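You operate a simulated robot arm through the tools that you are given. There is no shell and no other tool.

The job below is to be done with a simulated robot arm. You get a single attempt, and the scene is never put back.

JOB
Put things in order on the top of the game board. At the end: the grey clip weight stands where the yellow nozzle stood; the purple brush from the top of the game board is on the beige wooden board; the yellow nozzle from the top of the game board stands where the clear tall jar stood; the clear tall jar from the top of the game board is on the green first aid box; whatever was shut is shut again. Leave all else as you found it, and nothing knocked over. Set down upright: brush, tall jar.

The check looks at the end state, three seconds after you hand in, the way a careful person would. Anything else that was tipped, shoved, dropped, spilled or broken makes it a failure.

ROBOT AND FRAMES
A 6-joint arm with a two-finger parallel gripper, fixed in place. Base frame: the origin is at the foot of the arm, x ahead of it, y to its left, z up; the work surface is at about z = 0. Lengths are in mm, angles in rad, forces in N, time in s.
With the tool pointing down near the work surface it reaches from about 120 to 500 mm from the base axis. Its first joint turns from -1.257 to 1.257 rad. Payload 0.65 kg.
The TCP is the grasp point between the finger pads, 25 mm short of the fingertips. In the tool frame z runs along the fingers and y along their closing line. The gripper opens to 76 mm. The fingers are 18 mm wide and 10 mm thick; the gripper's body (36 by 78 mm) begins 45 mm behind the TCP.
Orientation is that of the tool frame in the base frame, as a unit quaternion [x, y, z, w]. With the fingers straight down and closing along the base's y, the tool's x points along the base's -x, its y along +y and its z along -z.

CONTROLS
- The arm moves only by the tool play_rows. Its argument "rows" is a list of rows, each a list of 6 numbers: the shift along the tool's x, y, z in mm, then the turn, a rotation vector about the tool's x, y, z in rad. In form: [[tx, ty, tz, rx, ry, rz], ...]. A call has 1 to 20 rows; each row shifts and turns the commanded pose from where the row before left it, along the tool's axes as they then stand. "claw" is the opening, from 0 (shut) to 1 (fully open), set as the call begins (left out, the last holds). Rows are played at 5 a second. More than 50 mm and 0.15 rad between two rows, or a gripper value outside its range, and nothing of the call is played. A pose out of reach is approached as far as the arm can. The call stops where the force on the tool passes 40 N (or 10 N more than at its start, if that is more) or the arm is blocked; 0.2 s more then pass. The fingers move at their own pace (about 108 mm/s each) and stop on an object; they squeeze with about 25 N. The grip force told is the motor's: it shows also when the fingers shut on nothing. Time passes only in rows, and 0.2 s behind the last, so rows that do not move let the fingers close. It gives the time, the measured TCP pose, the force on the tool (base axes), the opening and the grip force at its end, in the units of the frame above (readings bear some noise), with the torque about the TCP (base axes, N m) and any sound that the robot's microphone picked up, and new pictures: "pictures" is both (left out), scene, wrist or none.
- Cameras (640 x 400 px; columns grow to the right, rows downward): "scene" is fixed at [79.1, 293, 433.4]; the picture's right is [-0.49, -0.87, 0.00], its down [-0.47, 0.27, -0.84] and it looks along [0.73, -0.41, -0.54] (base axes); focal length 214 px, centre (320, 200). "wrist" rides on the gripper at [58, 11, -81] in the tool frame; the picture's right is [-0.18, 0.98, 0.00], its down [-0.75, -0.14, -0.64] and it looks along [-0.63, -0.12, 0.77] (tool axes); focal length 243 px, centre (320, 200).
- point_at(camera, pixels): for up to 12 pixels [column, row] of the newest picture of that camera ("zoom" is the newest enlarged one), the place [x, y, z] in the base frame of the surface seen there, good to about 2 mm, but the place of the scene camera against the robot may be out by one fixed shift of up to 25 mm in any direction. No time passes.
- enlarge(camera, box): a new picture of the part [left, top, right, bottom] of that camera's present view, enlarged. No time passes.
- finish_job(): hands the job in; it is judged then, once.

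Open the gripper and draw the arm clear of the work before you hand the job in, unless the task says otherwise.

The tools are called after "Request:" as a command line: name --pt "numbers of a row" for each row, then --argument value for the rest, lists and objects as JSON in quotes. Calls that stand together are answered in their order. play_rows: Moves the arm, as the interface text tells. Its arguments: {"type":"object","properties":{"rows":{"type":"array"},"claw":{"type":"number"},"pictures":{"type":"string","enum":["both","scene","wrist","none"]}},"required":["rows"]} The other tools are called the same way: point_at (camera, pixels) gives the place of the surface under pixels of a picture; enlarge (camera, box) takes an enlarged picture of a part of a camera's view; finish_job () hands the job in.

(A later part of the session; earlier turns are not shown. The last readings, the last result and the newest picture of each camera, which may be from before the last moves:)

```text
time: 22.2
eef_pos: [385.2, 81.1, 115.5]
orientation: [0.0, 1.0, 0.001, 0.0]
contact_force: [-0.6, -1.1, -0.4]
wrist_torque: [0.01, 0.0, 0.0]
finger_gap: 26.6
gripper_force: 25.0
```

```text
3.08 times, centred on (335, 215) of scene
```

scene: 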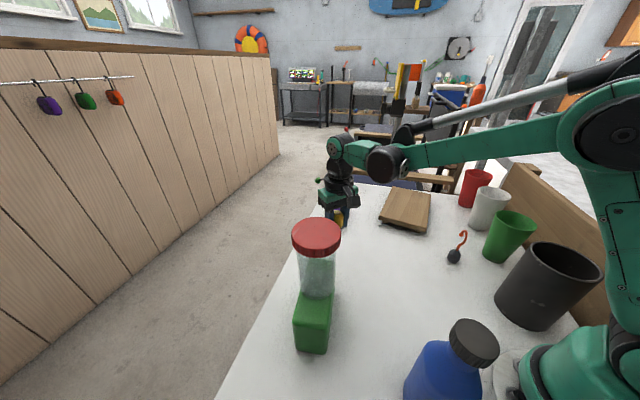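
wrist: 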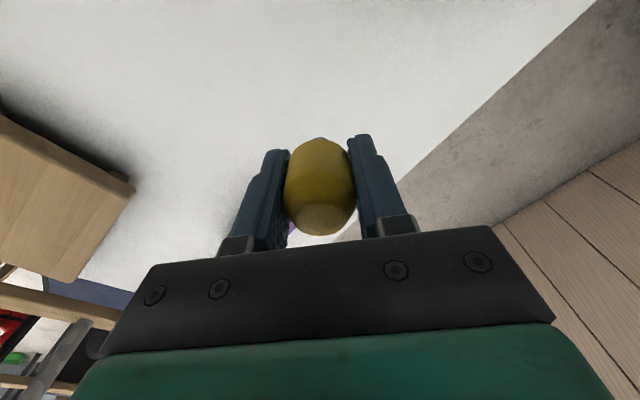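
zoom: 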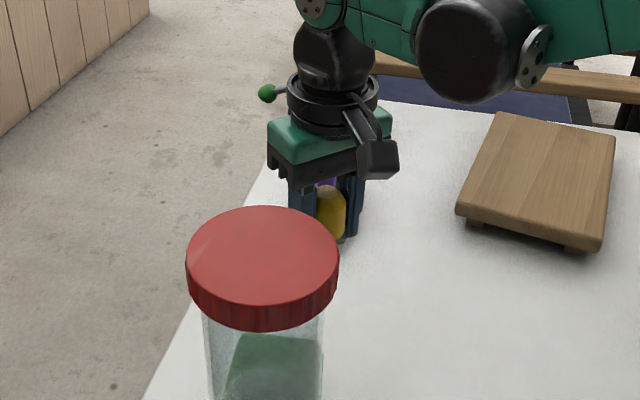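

Now over the spot at z≈116 with the nozzle still upright. I lower 77 mm, leaving ~5 mm.

Request:
play_rows --pt "0 0 25 0 0 0" --pt "0 0 25 0 0 0" --pt "0 0 17 0 0 0" --pt "0 0 10 0 0 0" --pt "0 0 2 0 0 0" --pt "0 0 0 0 0 0" --pictures "wrist"

Request:
play_rows --pt "0 0 1 0 0 0" --pt "0 0 1 0 0 0" --pt "0 0 0 0 0 0" --pictures "none"

```text
time: 23.6
eef_pos: [385.3, 80.0, 36.6]
orientation: [0.0, 1.0, -0.001, 0.0]
contact_force: [0.3, 0.3, -0.4]
wrist_torque: [0.0, -0.01, 0.03]
finger_gap: 26.6
gripper_force: 25.3
```

wrist: 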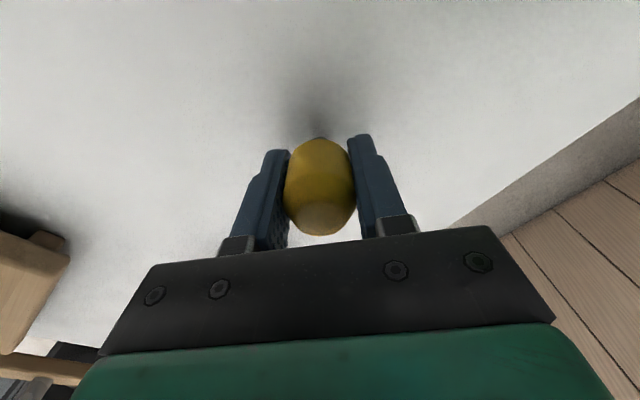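

```text
time: 24.4
eef_pos: [385.6, 80.3, 36.0]
orientation: [0.001, 1.0, 0.0, 0.001]
contact_force: [0.5, 0.2, -0.5]
wrist_torque: [0.0, 0.05, 0.01]
finger_gap: 27.0
gripper_force: 25.0
```

No contact yet at commanded z≈34.8. I continue in sub-millimetre steps.

Request:
play_rows --pt "0 0 0.6 0 0 0" --pt "0 0 0 0 0 0" --pictures "none"

Request:
play_rows --pt "0 0 0.6 0 0 0" --pt "0 0 0 0 0 0" --pictures "none"

```text
time: 25.0
eef_pos: [385.0, 80.4, 33.5]
orientation: [0.0, 1.0, 0.001, -0.001]
contact_force: [0.2, -0.5, -1.8]
wrist_torque: [0.0, -0.01, 0.03]
finger_gap: 26.7
gripper_force: 25.2
```

```text
time: 25.6
eef_pos: [385.5, 80.2, 33.6]
orientation: [0.0, 1.0, 0.0, 0.0]
contact_force: [-1.0, -1.0, 17.0]
wrist_torque: [-0.01, 0.04, -0.02]
finger_gap: 26.8
gripper_force: 24.9
```

Contact (17 N). I back off 0.25 mm to relieve the load before opening.

Request:
play_rows --pt "0 0 -0.25 0 0 0" --pt "0 0 0 0 0 0" --pictures "none"

```text
time: 26.2
eef_pos: [385.3, 78.7, 34.4]
orientation: [0.0, 1.0, 0.0, 0.0]
contact_force: [-4.5, 2.7, 15.2]
wrist_torque: [0.07, 0.16, 0.03]
finger_gap: 26.7
gripper_force: 24.7
```

Request:
play_rows --pt "0 0 -0.25 0 0 0" --pt "0 0 0 0 0 0" --pictures "none"

```text
time: 26.8
eef_pos: [386.8, 79.6, 32.6]
orientation: [0.0, 1.0, 0.0, 0.0]
contact_force: [-0.6, -0.4, -0.2]
wrist_torque: [0.0, 0.03, -0.01]
finger_gap: 26.8
gripper_force: 24.7
```

Load is relieved and the stem is within a fraction of a millimetre of the table. I open the claw and wait.

Request:
play_rows --pt "0 0 0 0 0 0" --pt "0 0 0 0 0 0" --pt "0 0 0 0 0 0" --pt "0 0 0 0 0 0" --claw 1

Request:
enlarge --camera "wrist" --box '[200, 80, 440, 240]'

```text
time: 27.8
eef_pos: [385.6, 78.8, 34.1]
orientation: [0.0, 1.0, 0.0, 0.0]
contact_force: [0.0, 0.1, 0.0]
wrist_torque: [0.0, -0.01, 0.0]
finger_gap: 76.4
gripper_force: 0.1
```

scene: 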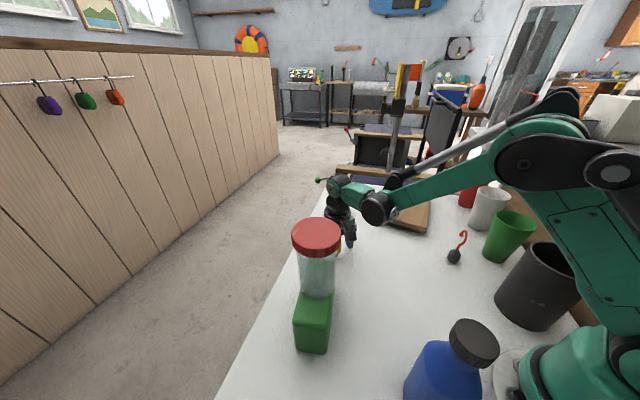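
wrist: 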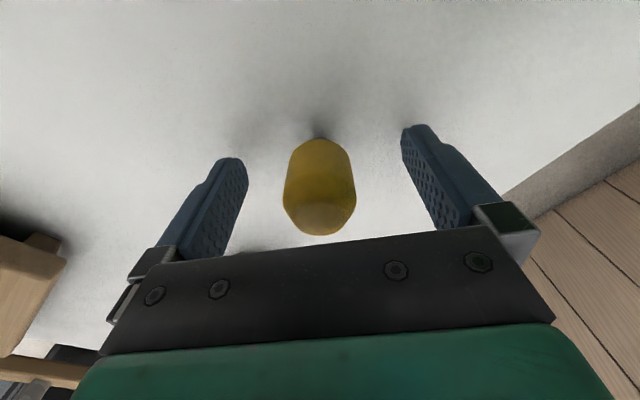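

```text
2.50 times, centred on (320, 160) of wrist
```

zoom: 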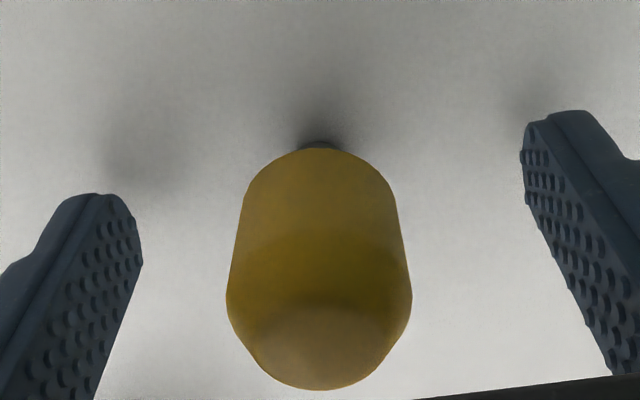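

The nozzle stands on its own just as before. I raise straight up and move over to the clip weight near (230,-154) at z≈200 for a closer view.

Request:
play_rows --pt "0 0 -10 0 0 0" --pt "0 0 -20 0 0 0" --pt "0 0 -35 0 0 0" --pt "0 0 -45 0 0 0" --pt "0 0 -46 0 0 0" --pt "19 -29 0 0 0 0" --pt "19 -29 0 0 0 0" --pt "19 -29 0 0 0 0" --pt "19 -29 0 0 0 0" --pt "19 -29 0 0 0 0" --pt "20 -29 0 0 0 0" --pt "20 -29 0 0 0 0" --pt "20 -29.7 0 0 0 0" --pt "0 0 0 0 0 0"

Request:
enlarge --camera "wrist" --box '[240, 30, 400, 150]'

Request:
enlarge --camera "scene" --box '[280, 180, 480, 305]'

```text
time: 30.8
eef_pos: [232.3, -151.6, 190.1]
orientation: [0.0, 1.0, -0.001, 0.0]
contact_force: [0.2, 0.3, 0.1]
wrist_torque: [0.03, 0.0, -0.03]
finger_gap: 75.8
gripper_force: 0.1
```

scene: 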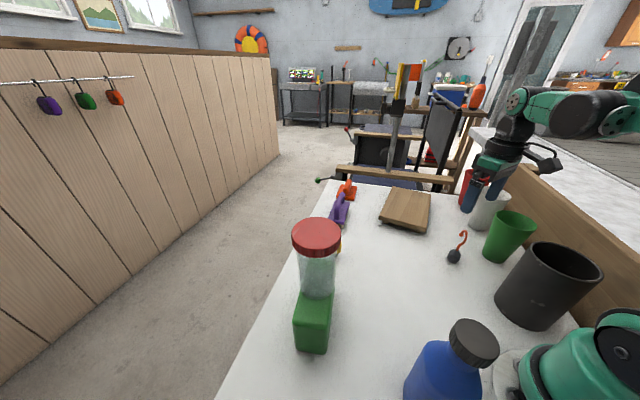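
wrist: 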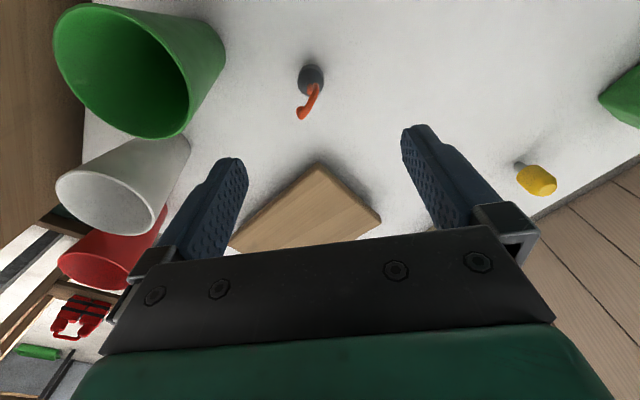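

```text
3.33 times, centred on (320, 90) of wrist
```

zoom: 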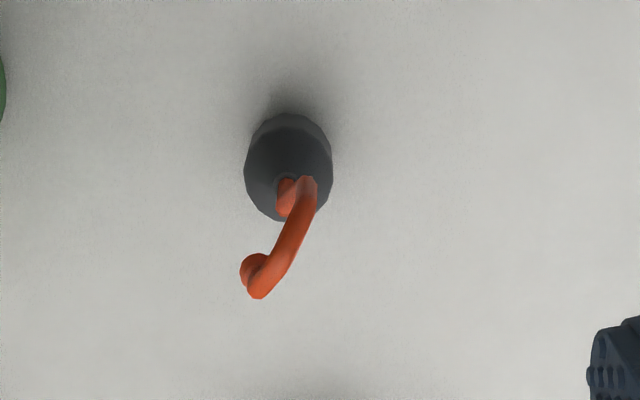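

```text
3.20 times, centred on (380, 242) of scene
```

zoom: 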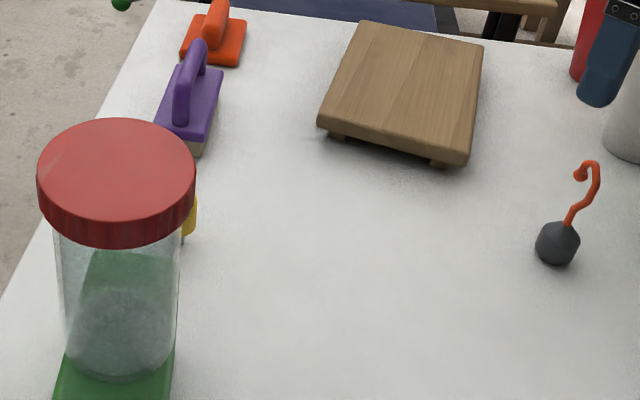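

The clip weight is a small grey bulb at wrist (311,82) with an orange S-hook rising above it to (303,115). I measure the body and hook.

Request:
point_at --camera "zoom" --pixels '[[556, 240], [538, 240], [578, 240], [556, 262], [570, 212], [588, 192], [598, 178], [588, 163], [579, 175], [558, 228]]'

Request:
point_at --camera "wrist" --pixels '[[311, 76], [300, 82], [322, 82], [309, 95], [315, 86], [314, 90], [310, 102], [303, 116], [300, 110], [305, 88], [309, 66], [312, 98]]'

```text
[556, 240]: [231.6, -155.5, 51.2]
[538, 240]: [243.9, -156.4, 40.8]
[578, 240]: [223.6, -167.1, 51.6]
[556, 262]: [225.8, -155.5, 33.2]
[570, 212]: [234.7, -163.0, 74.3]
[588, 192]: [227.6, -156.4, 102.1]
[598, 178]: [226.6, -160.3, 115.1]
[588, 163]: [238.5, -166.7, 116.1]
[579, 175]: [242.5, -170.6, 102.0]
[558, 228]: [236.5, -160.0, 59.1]
```

```text
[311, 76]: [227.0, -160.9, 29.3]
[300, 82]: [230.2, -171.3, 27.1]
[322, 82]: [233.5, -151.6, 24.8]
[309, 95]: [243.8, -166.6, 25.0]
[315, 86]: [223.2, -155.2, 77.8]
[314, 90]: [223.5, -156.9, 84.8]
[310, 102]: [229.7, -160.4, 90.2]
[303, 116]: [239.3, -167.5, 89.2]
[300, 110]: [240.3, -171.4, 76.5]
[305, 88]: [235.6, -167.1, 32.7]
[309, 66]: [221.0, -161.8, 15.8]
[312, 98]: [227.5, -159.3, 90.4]
```

The grey body is centred near (232,-162), ~26 mm wide and ~32 high; the hook rises to z≈90 in a vertical plane at about -38°. I shift slightly and turn the tool 0.67 rad so that the fingers would close across the hook's plane, then look along it.

Request:
play_rows --pt "-1.6 -8.3 0 0 0 0" --pt "0 0 0 0 0 0.134" --pt "0 0 0 0 0 0.134" --pt "0 0 0 0 0 0.134" --pt "0 0 0 0 0 0.134" --pt "0 0 20 0 0 0.134" --pt "0 0 20 0 0 0" --pt "0 0 0 0 0 0"

Request:
enlarge --camera "wrist" --box '[260, 60, 380, 160]'

```text
time: 32.6
eef_pos: [231.5, -158.9, 149.6]
orientation: [0.329, 0.944, 0.0, 0.0]
contact_force: [0.9, -0.1, 0.1]
wrist_torque: [0.01, 0.03, 0.01]
finger_gap: 76.0
gripper_force: 0.0
```

scene: 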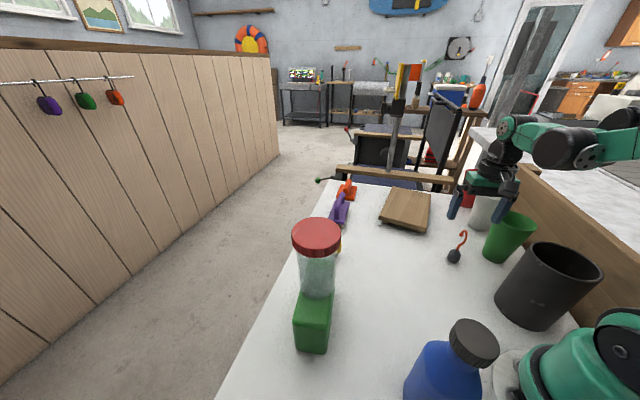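
wrist: 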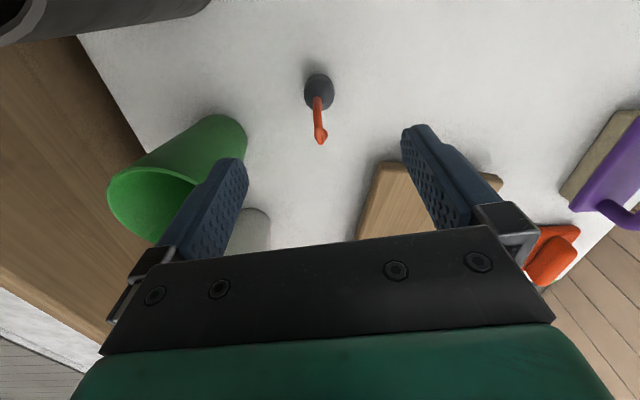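

```text
4.00 times, centred on (320, 110) of wrist
```

zoom: 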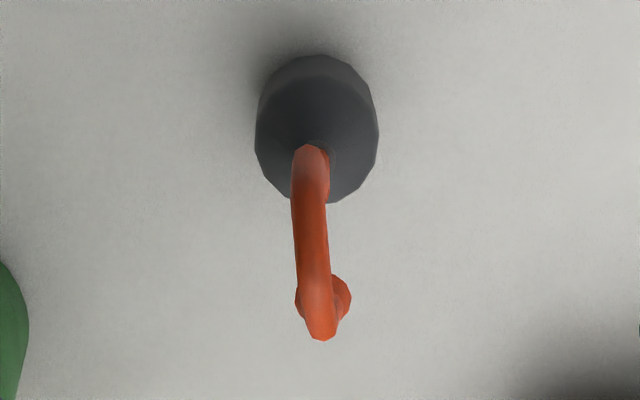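

The body sits on the tool axis (319,92). I measure points along the hook to fit its plane relative to the fingers' closing line.

Request:
point_at --camera "zoom" --pixels '[[310, 155], [311, 170], [311, 190], [312, 220], [313, 250], [317, 290], [321, 325], [343, 298], [301, 298], [294, 220], [329, 220], [320, 120]]'

Request:
enlarge --camera "wrist" --box '[296, 74, 344, 154]'

```text
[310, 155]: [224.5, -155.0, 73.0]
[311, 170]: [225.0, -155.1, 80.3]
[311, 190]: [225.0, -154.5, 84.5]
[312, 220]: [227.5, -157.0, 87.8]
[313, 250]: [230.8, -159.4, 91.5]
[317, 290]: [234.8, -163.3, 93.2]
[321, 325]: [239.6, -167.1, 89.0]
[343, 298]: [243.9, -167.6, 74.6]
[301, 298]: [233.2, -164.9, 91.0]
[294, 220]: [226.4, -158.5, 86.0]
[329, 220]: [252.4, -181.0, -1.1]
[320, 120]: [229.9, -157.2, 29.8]
```

```text
5.00 times, centred on (320, 114) of wrist
```

zoom: 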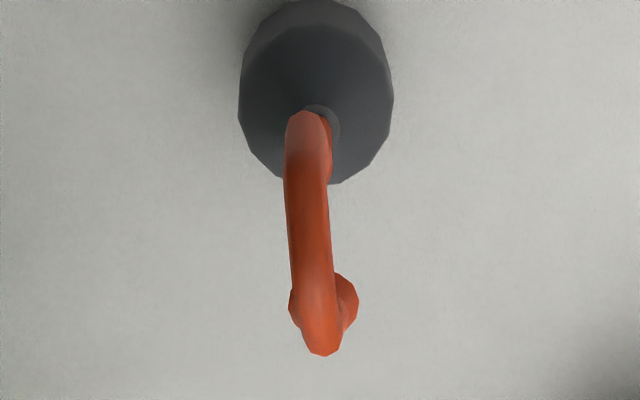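

The hook line runs at -39.1°, well aligned with the tool (-38.4°), within ~1 mm of the closing centre; its end ball lies ~12 mm off the axis on the far side. I shift 4 mm away from the ball and lower so that the tips stop at z≈38, just above the grey body.

Request:
play_rows --pt "4 -0.5 20 0 0 0" --pt "0 0 25 0 0 0" --pt "0 0 20 0 0 0" --pt "0 0 14 0 0 0" --pt "0 0 7 0 0 0" --pt "0 0 0 0 0 0"

Request:
enlarge --camera "wrist" --box '[200, 80, 440, 240]'

Request:
enlarge --camera "scene" --box '[400, 190, 520, 290]'

```text
time: 34.0
eef_pos: [227.8, -158.5, 63.7]
orientation: [0.329, 0.944, 0.0, -0.001]
contact_force: [0.2, 0.4, 0.3]
wrist_torque: [0.0, 0.02, 0.03]
finger_gap: 76.1
gripper_force: 0.1
```

scene: 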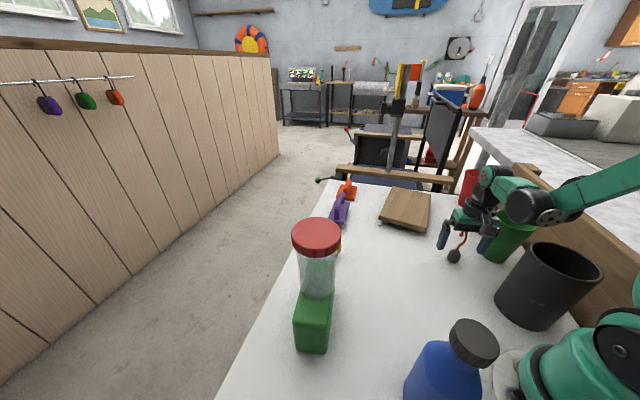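
wrist: 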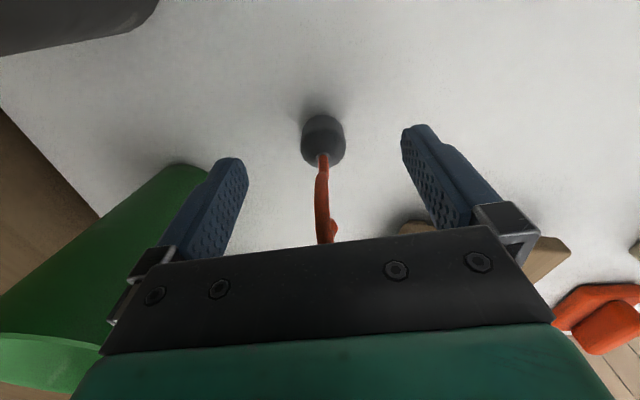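

```text
2.50 times, centred on (320, 160) of wrist
```

zoom: 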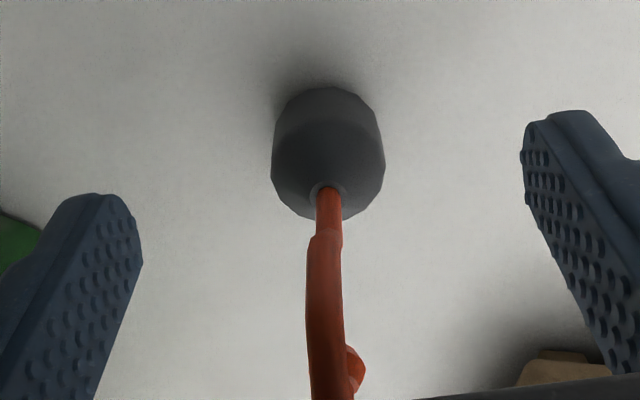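

```text
4.00 times, centred on (460, 240) of scene
```

zoom: 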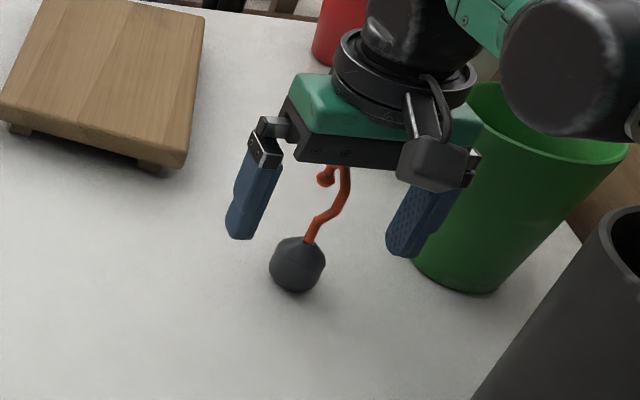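

The hook runs between the fingers near wrist (321,184), centred within about 1 mm, with the palm above the hook top. I nudge 0.6 mm and close.

Request:
play_rows --pt "0 0.6 0 0 0 0" --pt "0 0 0 0 0 0" --pictures "none"

Request:
play_rows --pt "0 0 0 0 0 0" --pt "0 0 0 0 0 0" --pt "0 0 0 0 0 0" --pt "0 0 0 0 0 0" --claw 0

Request:
enlarge --camera "scene" --box '[400, 190, 520, 290]'

```text
time: 34.6
eef_pos: [228.9, -158.0, 63.6]
orientation: [0.328, 0.945, -0.001, 0.0]
contact_force: [0.0, 0.0, -0.4]
wrist_torque: [-0.01, 0.01, 0.0]
finger_gap: 75.8
gripper_force: 0.1
```

```text
time: 35.6
eef_pos: [228.6, -158.2, 63.0]
orientation: [0.329, 0.944, 0.0, 0.0]
contact_force: [-0.5, -0.1, -1.3]
wrist_torque: [0.0, -0.01, 0.01]
finger_gap: 4.8
gripper_force: 25.2
```

scene: 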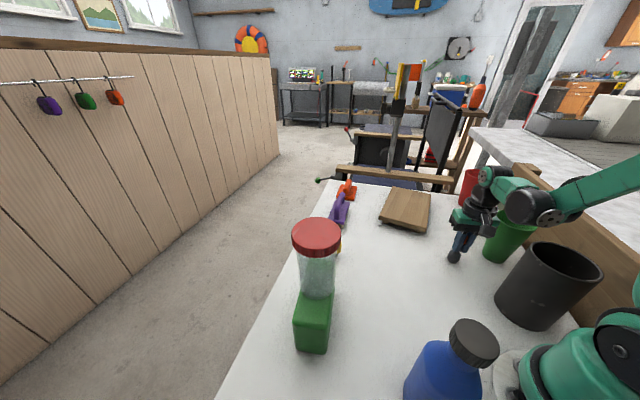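
wrist: 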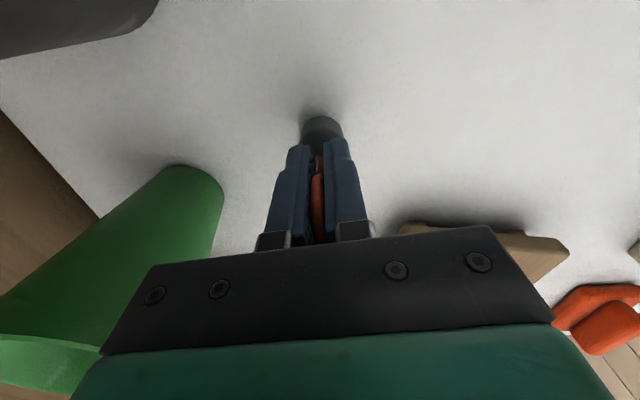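

```text
4.00 times, centred on (460, 240) of scene
```

zoom: 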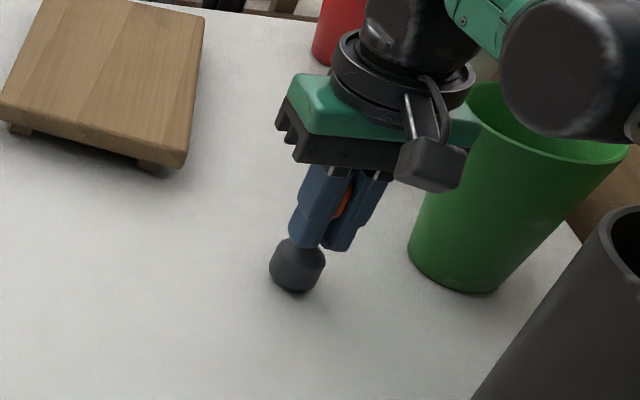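

The claw holds the hook wire (gap 4.8 mm, 25 N) and the weight still stands. I lift 30 mm gently and check.

Request:
play_rows --pt "0 0 -6 0 0 0" --pt "0 0 -10 0 0 0" --pt "0 0 -14 0 0 0" --pt "0 0 0 0 0 0"

Request:
enlarge --camera "scene" --box '[400, 170, 520, 290]'

Request:
enlarge --camera "wrist" --box '[240, 60, 400, 240]'

```text
time: 36.6
eef_pos: [228.1, -158.6, 92.9]
orientation: [0.329, 0.944, 0.0, -0.001]
contact_force: [0.2, -0.1, -1.2]
wrist_torque: [-0.01, 0.03, -0.02]
finger_gap: 4.7
gripper_force: 25.1
```

scene: 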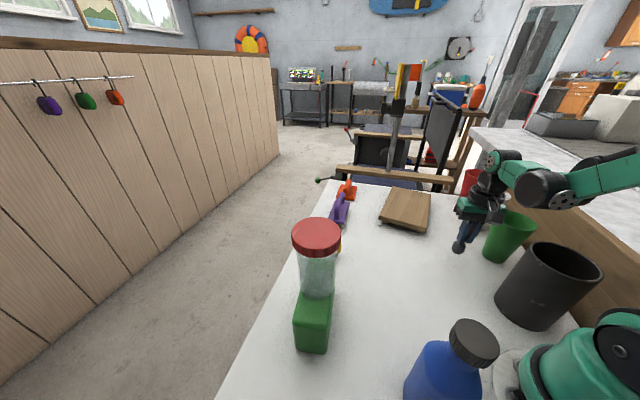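
wrist: 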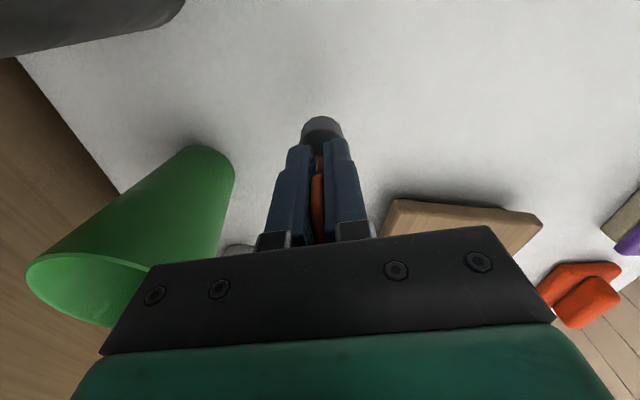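

```text
3.33 times, centred on (460, 230) of scene
```

zoom: 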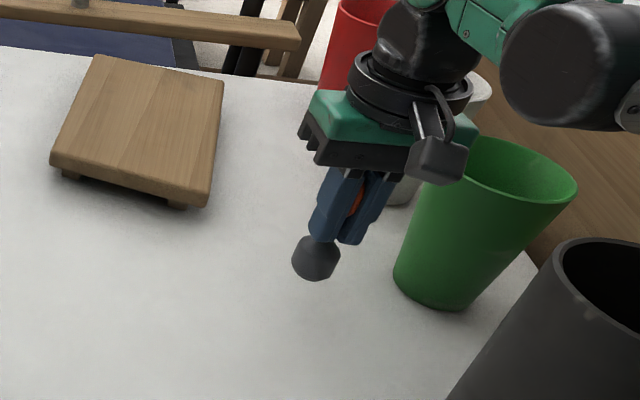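

```text
2.22 times, centred on (320, 150) of wrist
```

zoom: 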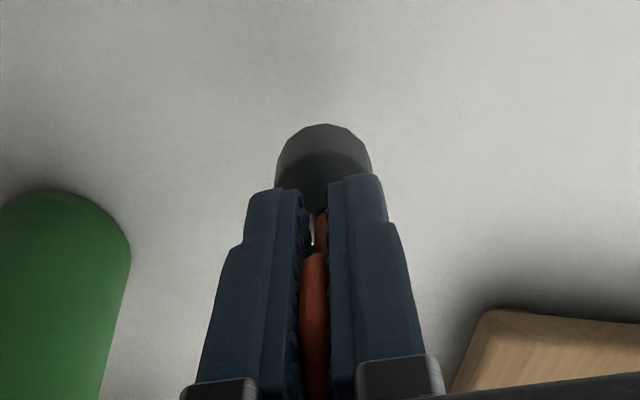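

The weight hangs firmly and unrotated. I raise to z≈304 while turning the tool back, keeping clear of the jar (top 207) for the crossing.

Request:
play_rows --pt "0 0 -42 0 0 0" --pt "0 0 -42 0 0 -0.134" --pt "0 0 -42 0 0 -0.134" --pt "0 0 -42 0 0 -0.134" --pt "0 0 -42 0 0 -0.134" --pt "0 0 0 0 0 -0.134" --pt "0 0 0 0 0 0"

Request:
enlarge --camera "wrist" --box '[240, 60, 400, 240]'

```text
time: 38.2
eef_pos: [229.8, -158.9, 304.6]
orientation: [-0.002, 1.0, 0.0, 0.0]
contact_force: [-0.1, 0.7, -1.2]
wrist_torque: [-0.04, 0.02, -0.01]
finger_gap: 5.0
gripper_force: 24.8
```

scene: 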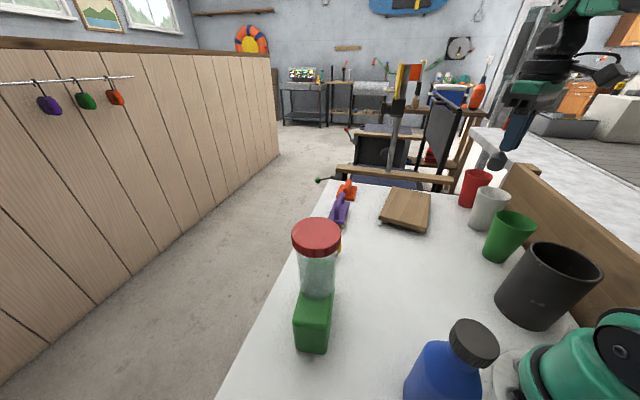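
wrist: 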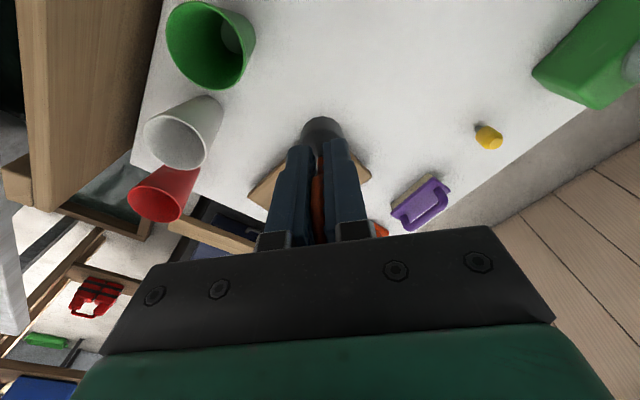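

```text
2.22 times, centred on (320, 150) of wrist
```

zoom: 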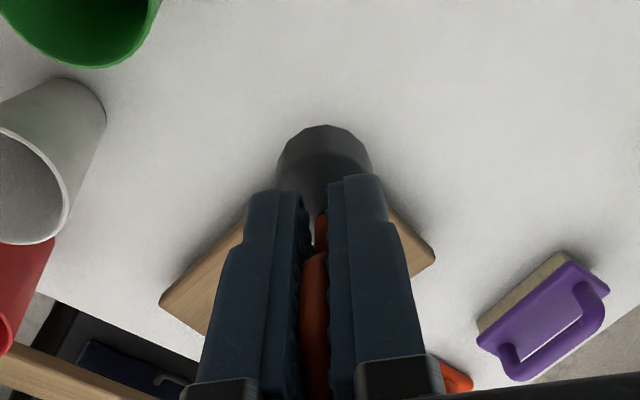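

Still firmly held. I now cross at z≈304 towards the nozzle's former place, in two stages.

Request:
play_rows --pt "1.1 35 0 0 0 0" --pt "1.1 40 0 0 0 0" --pt "1.1 40 0 0 0 0" --pt "1.1 40 0 0 0 0" --pt "1.1 40 0 0 0 0" --pt "1.1 40 0 0 0 0" --pt "0 0 0 0 0 0"

Request:
play_rows --pt "1.1 40 0 0 0 0" --pt "1.1 45 0 0 0 0" --pt "1.1 45 0 0 0 0" --pt "1.1 45 0 0 0 0" --pt "1.1 45 0 0 0 0" --pt "1.1 35.5 0 0 0 0" --pt "0 0 0 0 0 0" --pt "0 0 0 0 0 0"

Request:
enlarge --camera "wrist" --box '[240, 60, 400, 240]'

```text
time: 39.8
eef_pos: [221.1, 79.7, 302.6]
orientation: [0.0, 1.0, 0.0, 0.001]
contact_force: [-0.5, 0.0, -0.9]
wrist_torque: [-0.01, -0.02, -0.01]
finger_gap: 4.7
gripper_force: 25.1
```

scene: 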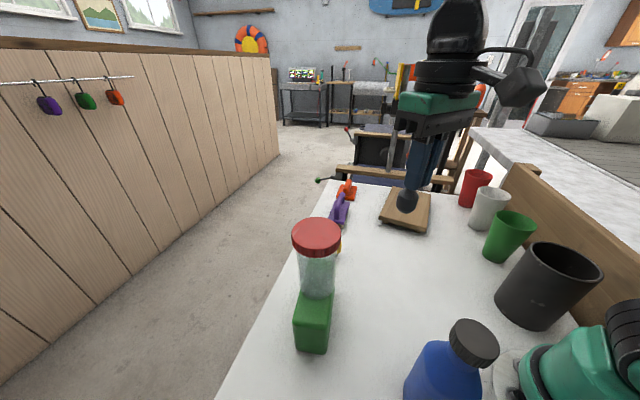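
wrist: 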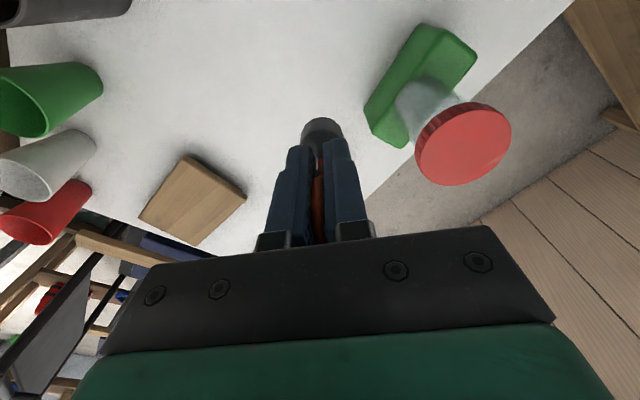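

```text
time: 41.6
eef_pos: [210.8, 329.4, 299.8]
orientation: [-0.001, 1.0, 0.0, 0.0]
contact_force: [0.3, 1.1, -0.7]
wrist_torque: [-0.02, 0.0, -0.02]
finger_gap: 4.7
gripper_force: 24.8
```

scene: 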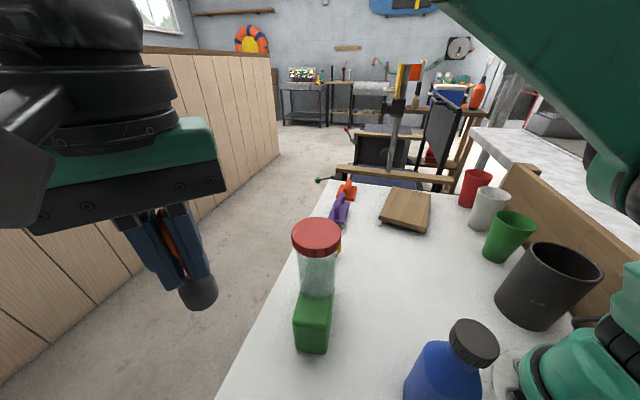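
wrist: 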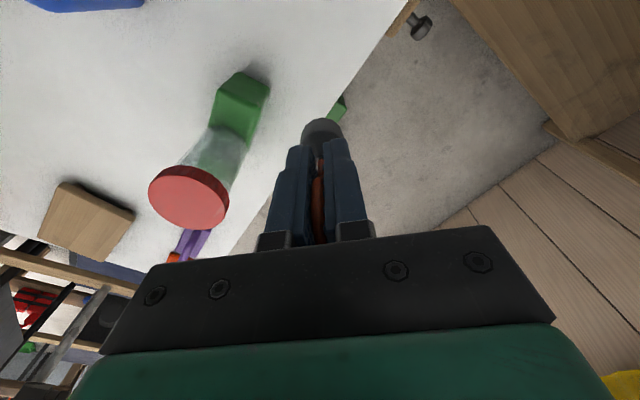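

```text
2.22 times, centred on (320, 150) of wrist
```

zoom: 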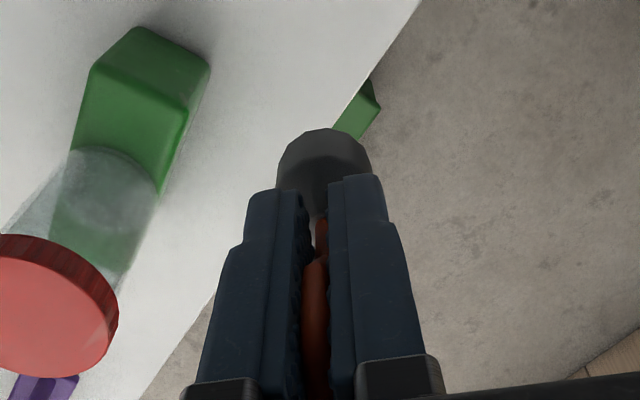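

The reading (210.8,329.4,299.8) differs from the commanded (215.2,330.8,304.1) by more than usual noise; I re-read with a still row.

Request:
play_rows --pt "0 0 0 0 0 0" --pt "0 0 0 0 0 0" --pictures "none"

Request:
play_rows --pt "0 0 0 0 0 0" --pictures "none"

```text
time: 42.2
eef_pos: [212.4, 329.3, 300.7]
orientation: [0.0, 1.0, 0.0, 0.0]
contact_force: [-0.1, -1.2, -1.1]
wrist_torque: [-0.01, 0.01, 0.02]
finger_gap: 4.6
gripper_force: 24.8
```

```text
time: 42.6
eef_pos: [211.8, 328.0, 300.3]
orientation: [0.0, 1.0, 0.0, 0.0]
contact_force: [0.2, 0.0, -1.2]
wrist_torque: [-0.02, -0.01, 0.02]
finger_gap: 4.8
gripper_force: 25.1
```

Repeated readings agree at about (211.7,328.9,300.3), so the arm has a small pose-dependent tracking error; I trust the averaged readings. I measure the held body's offset from the TCP with the wrist camera.

Request:
point_at --camera "wrist" --pixels '[[322, 119], [322, 125], [322, 132], [322, 138], [303, 135], [341, 135], [311, 125], [333, 125], [320, 185], [320, 165]]'

Request:
enlarge --camera "scene" --box '[100, 180, 260, 320]'

```text
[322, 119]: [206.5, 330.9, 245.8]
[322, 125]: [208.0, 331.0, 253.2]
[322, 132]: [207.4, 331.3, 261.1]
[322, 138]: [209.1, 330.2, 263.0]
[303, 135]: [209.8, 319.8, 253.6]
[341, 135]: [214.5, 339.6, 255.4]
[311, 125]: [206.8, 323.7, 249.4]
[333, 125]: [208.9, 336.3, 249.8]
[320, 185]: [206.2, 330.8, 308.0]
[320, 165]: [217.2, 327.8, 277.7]
```

```text
2.86 times, centred on (180, 250) of scene
```

zoom: 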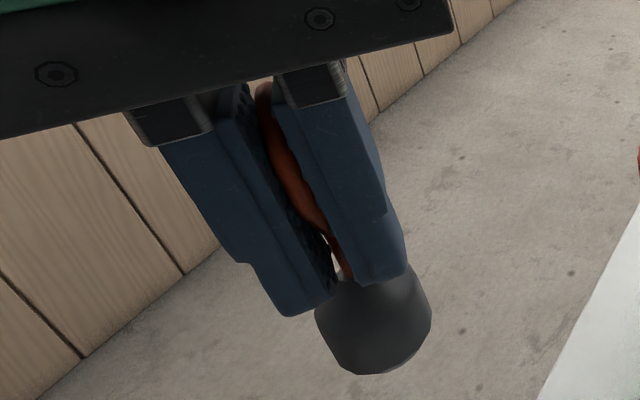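

The body centre is about 4 mm ahead (+x) of the TCP, so I aim the TCP at about (216.6,331.7). I shift by (+4.9,+2.8) and lower to z≈110 for another reading.

Request:
play_rows --pt "-4.9 2.8 25 0 0 0" --pt "0 0 40 0 0 0" --pt "0 0 45 0 0 0" --pt "0 0 40 0 0 0" --pt "0 0 25 0 0 0" --pt "0 0 15 0 0 0" --pt "0 0 0 0 0 0" --pt "0 0 0 0 0 0"

Request:
play_rows --pt "0 0 0 0 0 0" --pictures "none"

Request:
play_rows --pt "0 0 0 0 0 0" --pictures "none"

```text
time: 44.4
eef_pos: [220.8, 333.7, 111.8]
orientation: [0.0, 1.0, 0.0, 0.001]
contact_force: [0.7, 0.4, 0.3]
wrist_torque: [-0.02, 0.0, 0.02]
finger_gap: 4.8
gripper_force: 25.4
```

scene: 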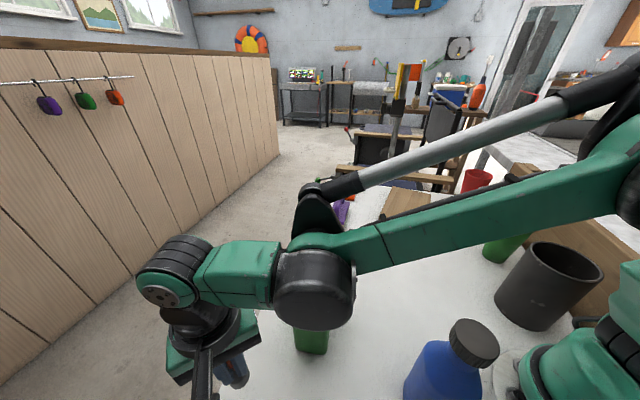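
wrist: 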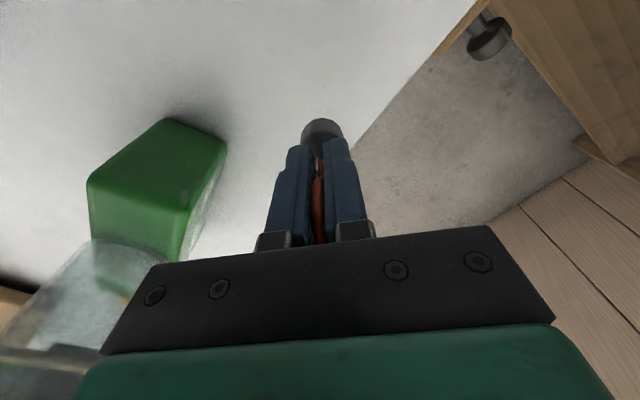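

```text
time: 44.8
eef_pos: [221.0, 333.6, 110.7]
orientation: [0.0, 1.0, -0.001, -0.001]
contact_force: [-0.4, -0.7, -0.5]
wrist_torque: [0.02, -0.02, 0.04]
finger_gap: 4.7
gripper_force: 25.6
```

```text
time: 45.2
eef_pos: [220.5, 333.0, 110.6]
orientation: [0.0, 1.0, 0.0, 0.0]
contact_force: [-0.1, 0.4, -0.4]
wrist_torque: [0.02, 0.01, 0.01]
finger_gap: 4.7
gripper_force: 26.0
```

At this height the arm tracks well again (220.8,333.4,111). I correct by (-4.2,-1.7) and lower 43 mm, leaving ~4 mm.

Request:
play_rows --pt "4.2 -1.7 12 0 0 0" --pt "0 0 15 0 0 0" --pt "0 0 10 0 0 0" --pt "0 0 6 0 0 0" --pt "0 0 0 0 0 0" --pt "0 0 0 0 0 0"

Request:
enlarge --camera "wrist" --box '[240, 60, 400, 240]'

```text
time: 46.6
eef_pos: [217.2, 331.4, 69.9]
orientation: [0.0, 1.0, 0.0, 0.0]
contact_force: [0.1, 0.8, -1.4]
wrist_torque: [-0.02, -0.01, -0.02]
finger_gap: 4.7
gripper_force: 25.1
```

scene: 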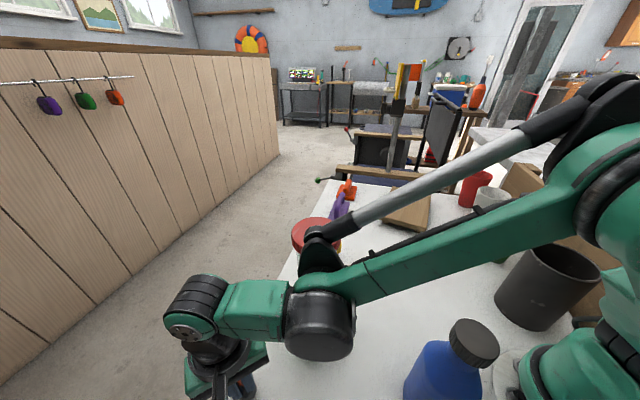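
wrist: 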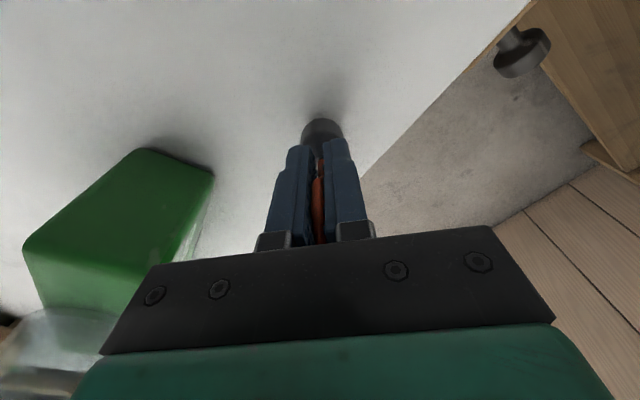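

```text
2.22 times, centred on (320, 150) of wrist
```

zoom: 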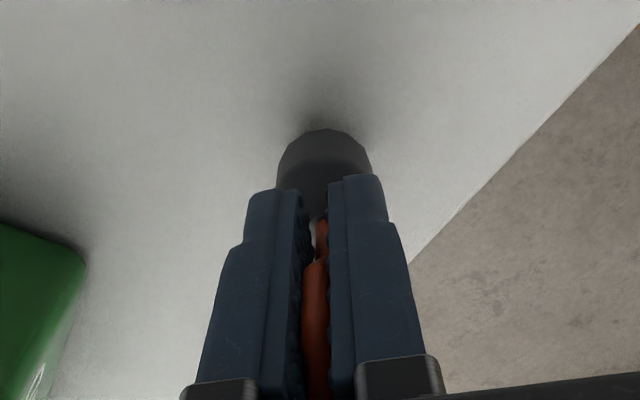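

TCP is at (217.2,331.4), about 6 mm above contact. I lower in small steps until contact force appears.

Request:
play_rows --pt "0 0 1.5 0 0 0" --pt "0 0 1.5 0 0 0" --pt "0 0 1 0 0 0" --pt "0 0 0 0 0 0" --pictures "none"

Request:
play_rows --pt "0 0 0.7 0 0 0" --pt "0 0 0 0 0 0" --pictures "none"

Request:
play_rows --pt "0 0 0.7 0 0 0" --pt "0 0 0 0 0 0" --pictures "none"

```text
time: 47.6
eef_pos: [216.3, 333.6, 65.9]
orientation: [-0.001, 1.0, 0.0, 0.0]
contact_force: [-0.6, -0.3, 0.3]
wrist_torque: [0.02, 0.02, -0.03]
finger_gap: 4.9
gripper_force: 24.7
```

```text
time: 48.2
eef_pos: [216.0, 332.8, 66.6]
orientation: [0.0, 1.0, 0.0, 0.0]
contact_force: [-0.4, 0.6, -0.2]
wrist_torque: [-0.02, -0.02, 0.0]
finger_gap: 5.0
gripper_force: 24.9
```

```text
time: 48.8
eef_pos: [215.1, 332.3, 64.7]
orientation: [0.0, 1.0, 0.0, 0.0]
contact_force: [0.8, 0.2, -0.5]
wrist_torque: [-0.02, 0.01, 0.01]
finger_gap: 4.8
gripper_force: 25.0
```

Still no contact (z≈65). I continue with small steps.

Request:
play_rows --pt "0 0 0.6 0 0 0" --pt "0 0 0 0 0 0" --pictures "none"

Request:
play_rows --pt "0 0 0.5 0 0 0" --pt "0 0 0 0 0 0" --pictures "none"

Request:
play_rows --pt "0 0 0.4 0 0 0" --pt "0 0 0 0 0 0" --pictures "none"

```text
time: 49.4
eef_pos: [216.6, 332.3, 64.1]
orientation: [0.0, 1.0, 0.0, 0.0]
contact_force: [0.0, 0.0, -0.5]
wrist_torque: [-0.03, -0.01, 0.0]
finger_gap: 4.6
gripper_force: 24.8
```

```text
time: 50.0
eef_pos: [216.4, 331.4, 62.7]
orientation: [0.0, 1.0, 0.0, 0.001]
contact_force: [-0.9, -0.8, -0.9]
wrist_torque: [-0.02, 0.0, 0.02]
finger_gap: 4.8
gripper_force: 24.8
```

```text
time: 50.6
eef_pos: [217.2, 331.6, 63.4]
orientation: [0.0, 1.0, 0.0, 0.0]
contact_force: [-1.6, 0.3, 4.0]
wrist_torque: [0.0, 0.01, 0.01]
finger_gap: 4.8
gripper_force: 24.8
```

Light contact (4 N). I open the claw and check that the weight stands.

Request:
play_rows --pt "0 0 0 0 0 0" --pt "0 0 0 0 0 0" --pt "0 0 0 0 0 0" --pt "0 0 0 0 0 0" --claw 1

Request:
enlarge --camera "wrist" --box '[200, 80, 440, 240]'

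```text
time: 51.6
eef_pos: [215.7, 332.8, 63.9]
orientation: [0.0, 1.0, 0.0, 0.0]
contact_force: [-0.1, -0.5, -0.6]
wrist_torque: [0.03, 0.02, 0.01]
finger_gap: 76.0
gripper_force: 0.0
```

scene: 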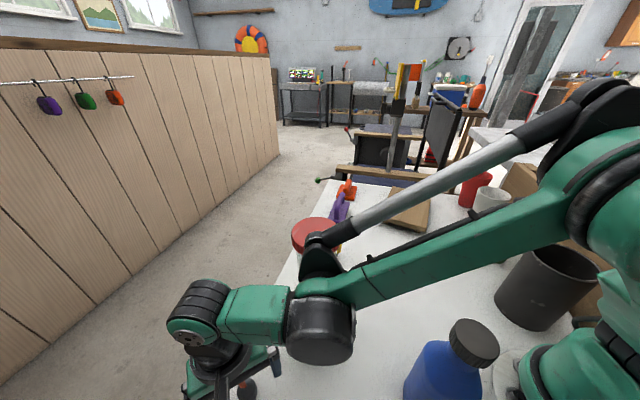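
wrist: 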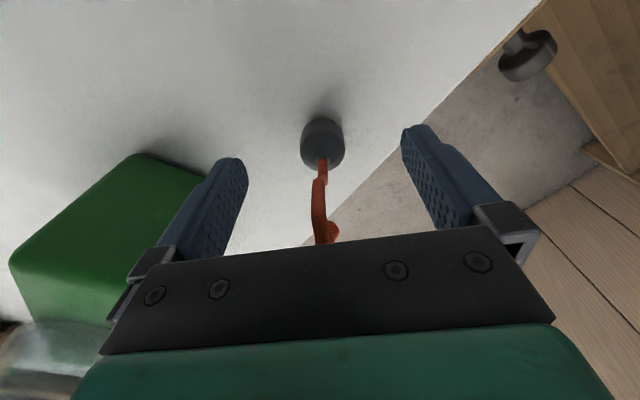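

```text
2.50 times, centred on (320, 160) of wrist
```

zoom: 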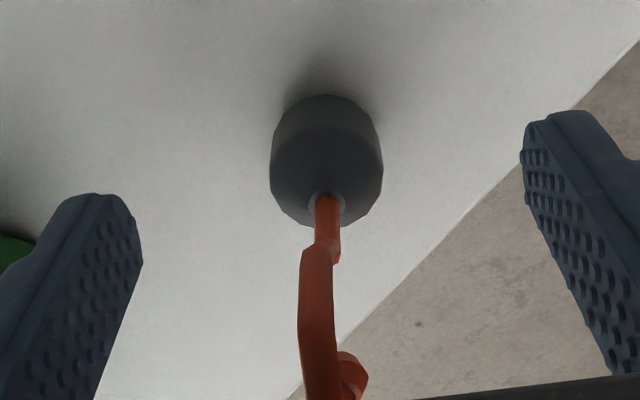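

The weight stands upright at the nozzle's former place. I raise straight up to z≈270 and travel over to about (350,30) towards the brush.

Request:
play_rows --pt "0 0 -10 0 0 0" --pt "0 0 -25 0 0 0" --pt "0 0 -40 0 0 0" --pt "0 0 -45 0 0 0" --pt "0 0 -45 0 0 0" --pt "0 0 -41 0 0 0" --pt "0 0 0 0 0 0"

Request:
play_rows --pt "-16 -37 0 0 0 0" --pt "-17 -38 0 0 0 0" --pt "-17 -38 0 0 0 0" --pt "-17 -38 0 0 0 0" --pt "-17 -38 0 0 0 0" --pt "-17 -38 0 0 0 0" --pt "-17 -38 0 0 0 0" --pt "-16 -37 0 0 0 0" --pt "0 0 0 0 0 0"

Request:
enlarge --camera "scene" --box '[200, 180, 400, 400]'

```text
time: 53.2
eef_pos: [219.3, 332.8, 268.6]
orientation: [0.0, 1.0, 0.0, -0.001]
contact_force: [0.2, 0.3, -0.2]
wrist_torque: [0.0, -0.01, 0.04]
finger_gap: 76.0
gripper_force: 0.0
```

scene: 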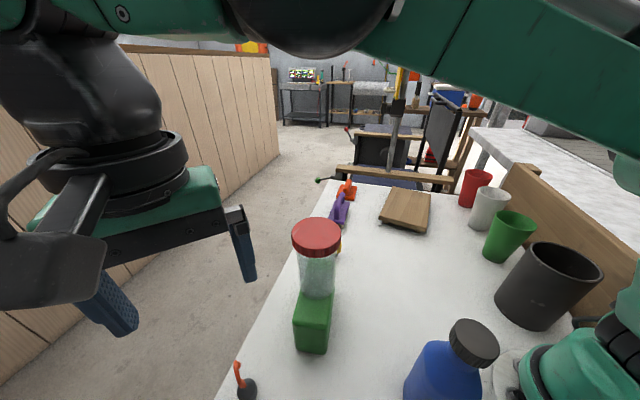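
wrist: 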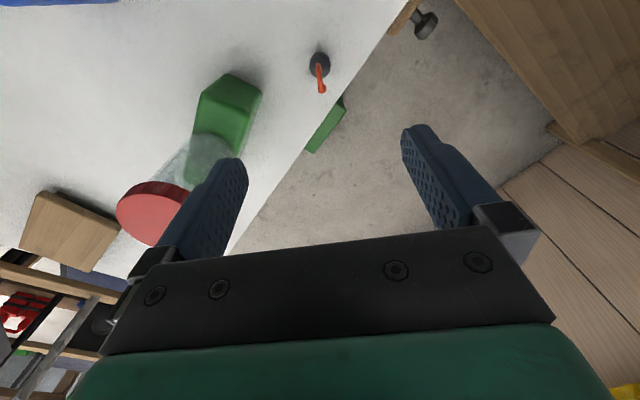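

```text
time: 55.2
eef_pos: [351.1, 28.7, 273.0]
orientation: [0.0, 1.0, 0.0, 0.0]
contact_force: [0.8, 0.3, -0.8]
wrist_torque: [-0.01, 0.02, 0.03]
finger_gap: 75.8
gripper_force: 0.0
```

scene: 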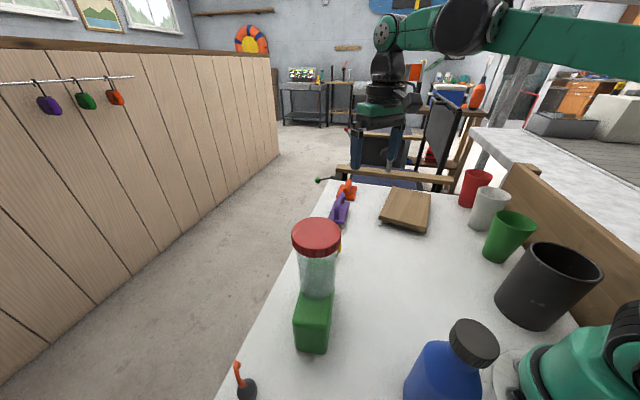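
wrist: 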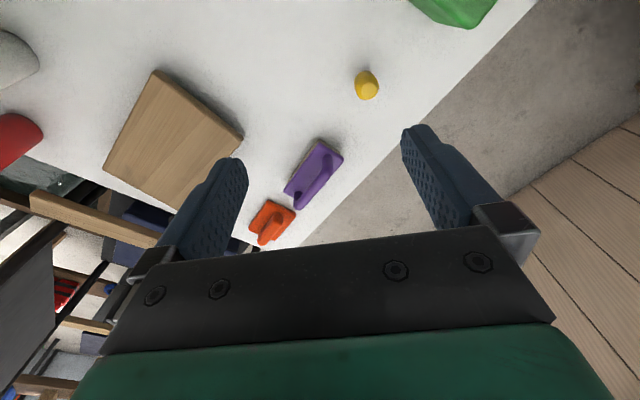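

```text
1.82 times, centred on (300, 290) of scene
```

zoom: 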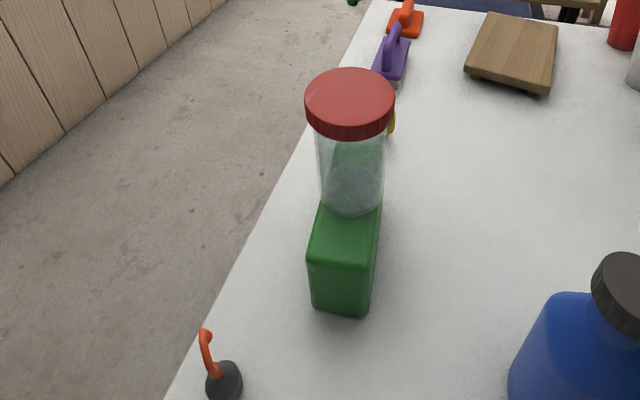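

Jar, nozzle (366,84) and weight all stand. I turn the tool by 0.794 rad so that the fingers close across the brush's handle, lower to z≈160, and move out above the brush.

Request:
play_rows --pt "0 0 0 0 0 0.1323" --pt "0 0 10 0 0 0.1323" --pt "0 0 20 0 0 0.1323" --pt "0 0 25 0 0 0.1323" --pt "0 0 25 0 0 0.1323" --pt "0 0 25 0 0 0.1325" --pt "0 0 5 0 0 0" --pt "0 0 0 0 0 0" --pictures "none"

Request:
play_rows --pt "-33 20 0 0 0 0" --pt "-33 20 0 0 0 0" --pt "-33 20 5 0 0 0" --pt "-33 20 10 0 0 0" --pt "0 0 10 0 0 0" --pt "0 0 0 0 0 0"

```text
time: 57.0
eef_pos: [350.9, 30.9, 159.2]
orientation: [0.387, 0.922, 0.0, 0.0]
contact_force: [0.7, -0.6, -1.0]
wrist_torque: [-0.02, 0.01, 0.02]
finger_gap: 76.0
gripper_force: 0.0
```

```text
time: 58.4
eef_pos: [481.6, -7.6, 130.7]
orientation: [0.387, 0.922, 0.0, 0.001]
contact_force: [0.0, -0.7, 0.6]
wrist_torque: [-0.02, 0.0, -0.02]
finger_gap: 76.0
gripper_force: 0.1
out of reach, approached as far as the arm can: row 4
```

scene: 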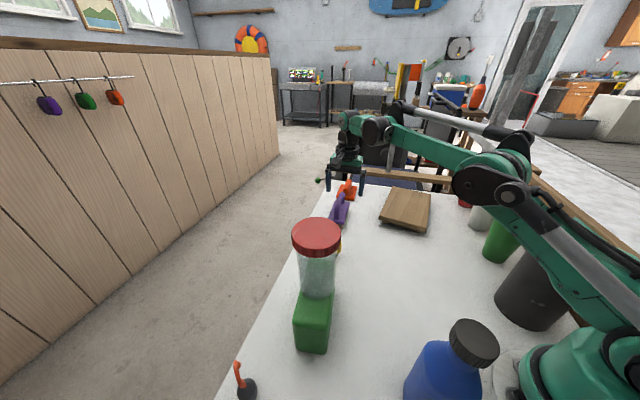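
wrist: 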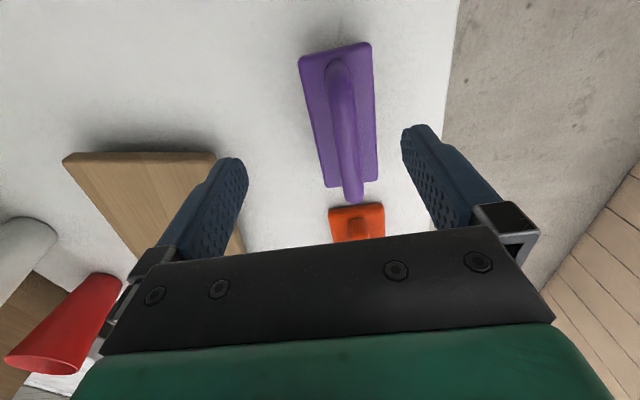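

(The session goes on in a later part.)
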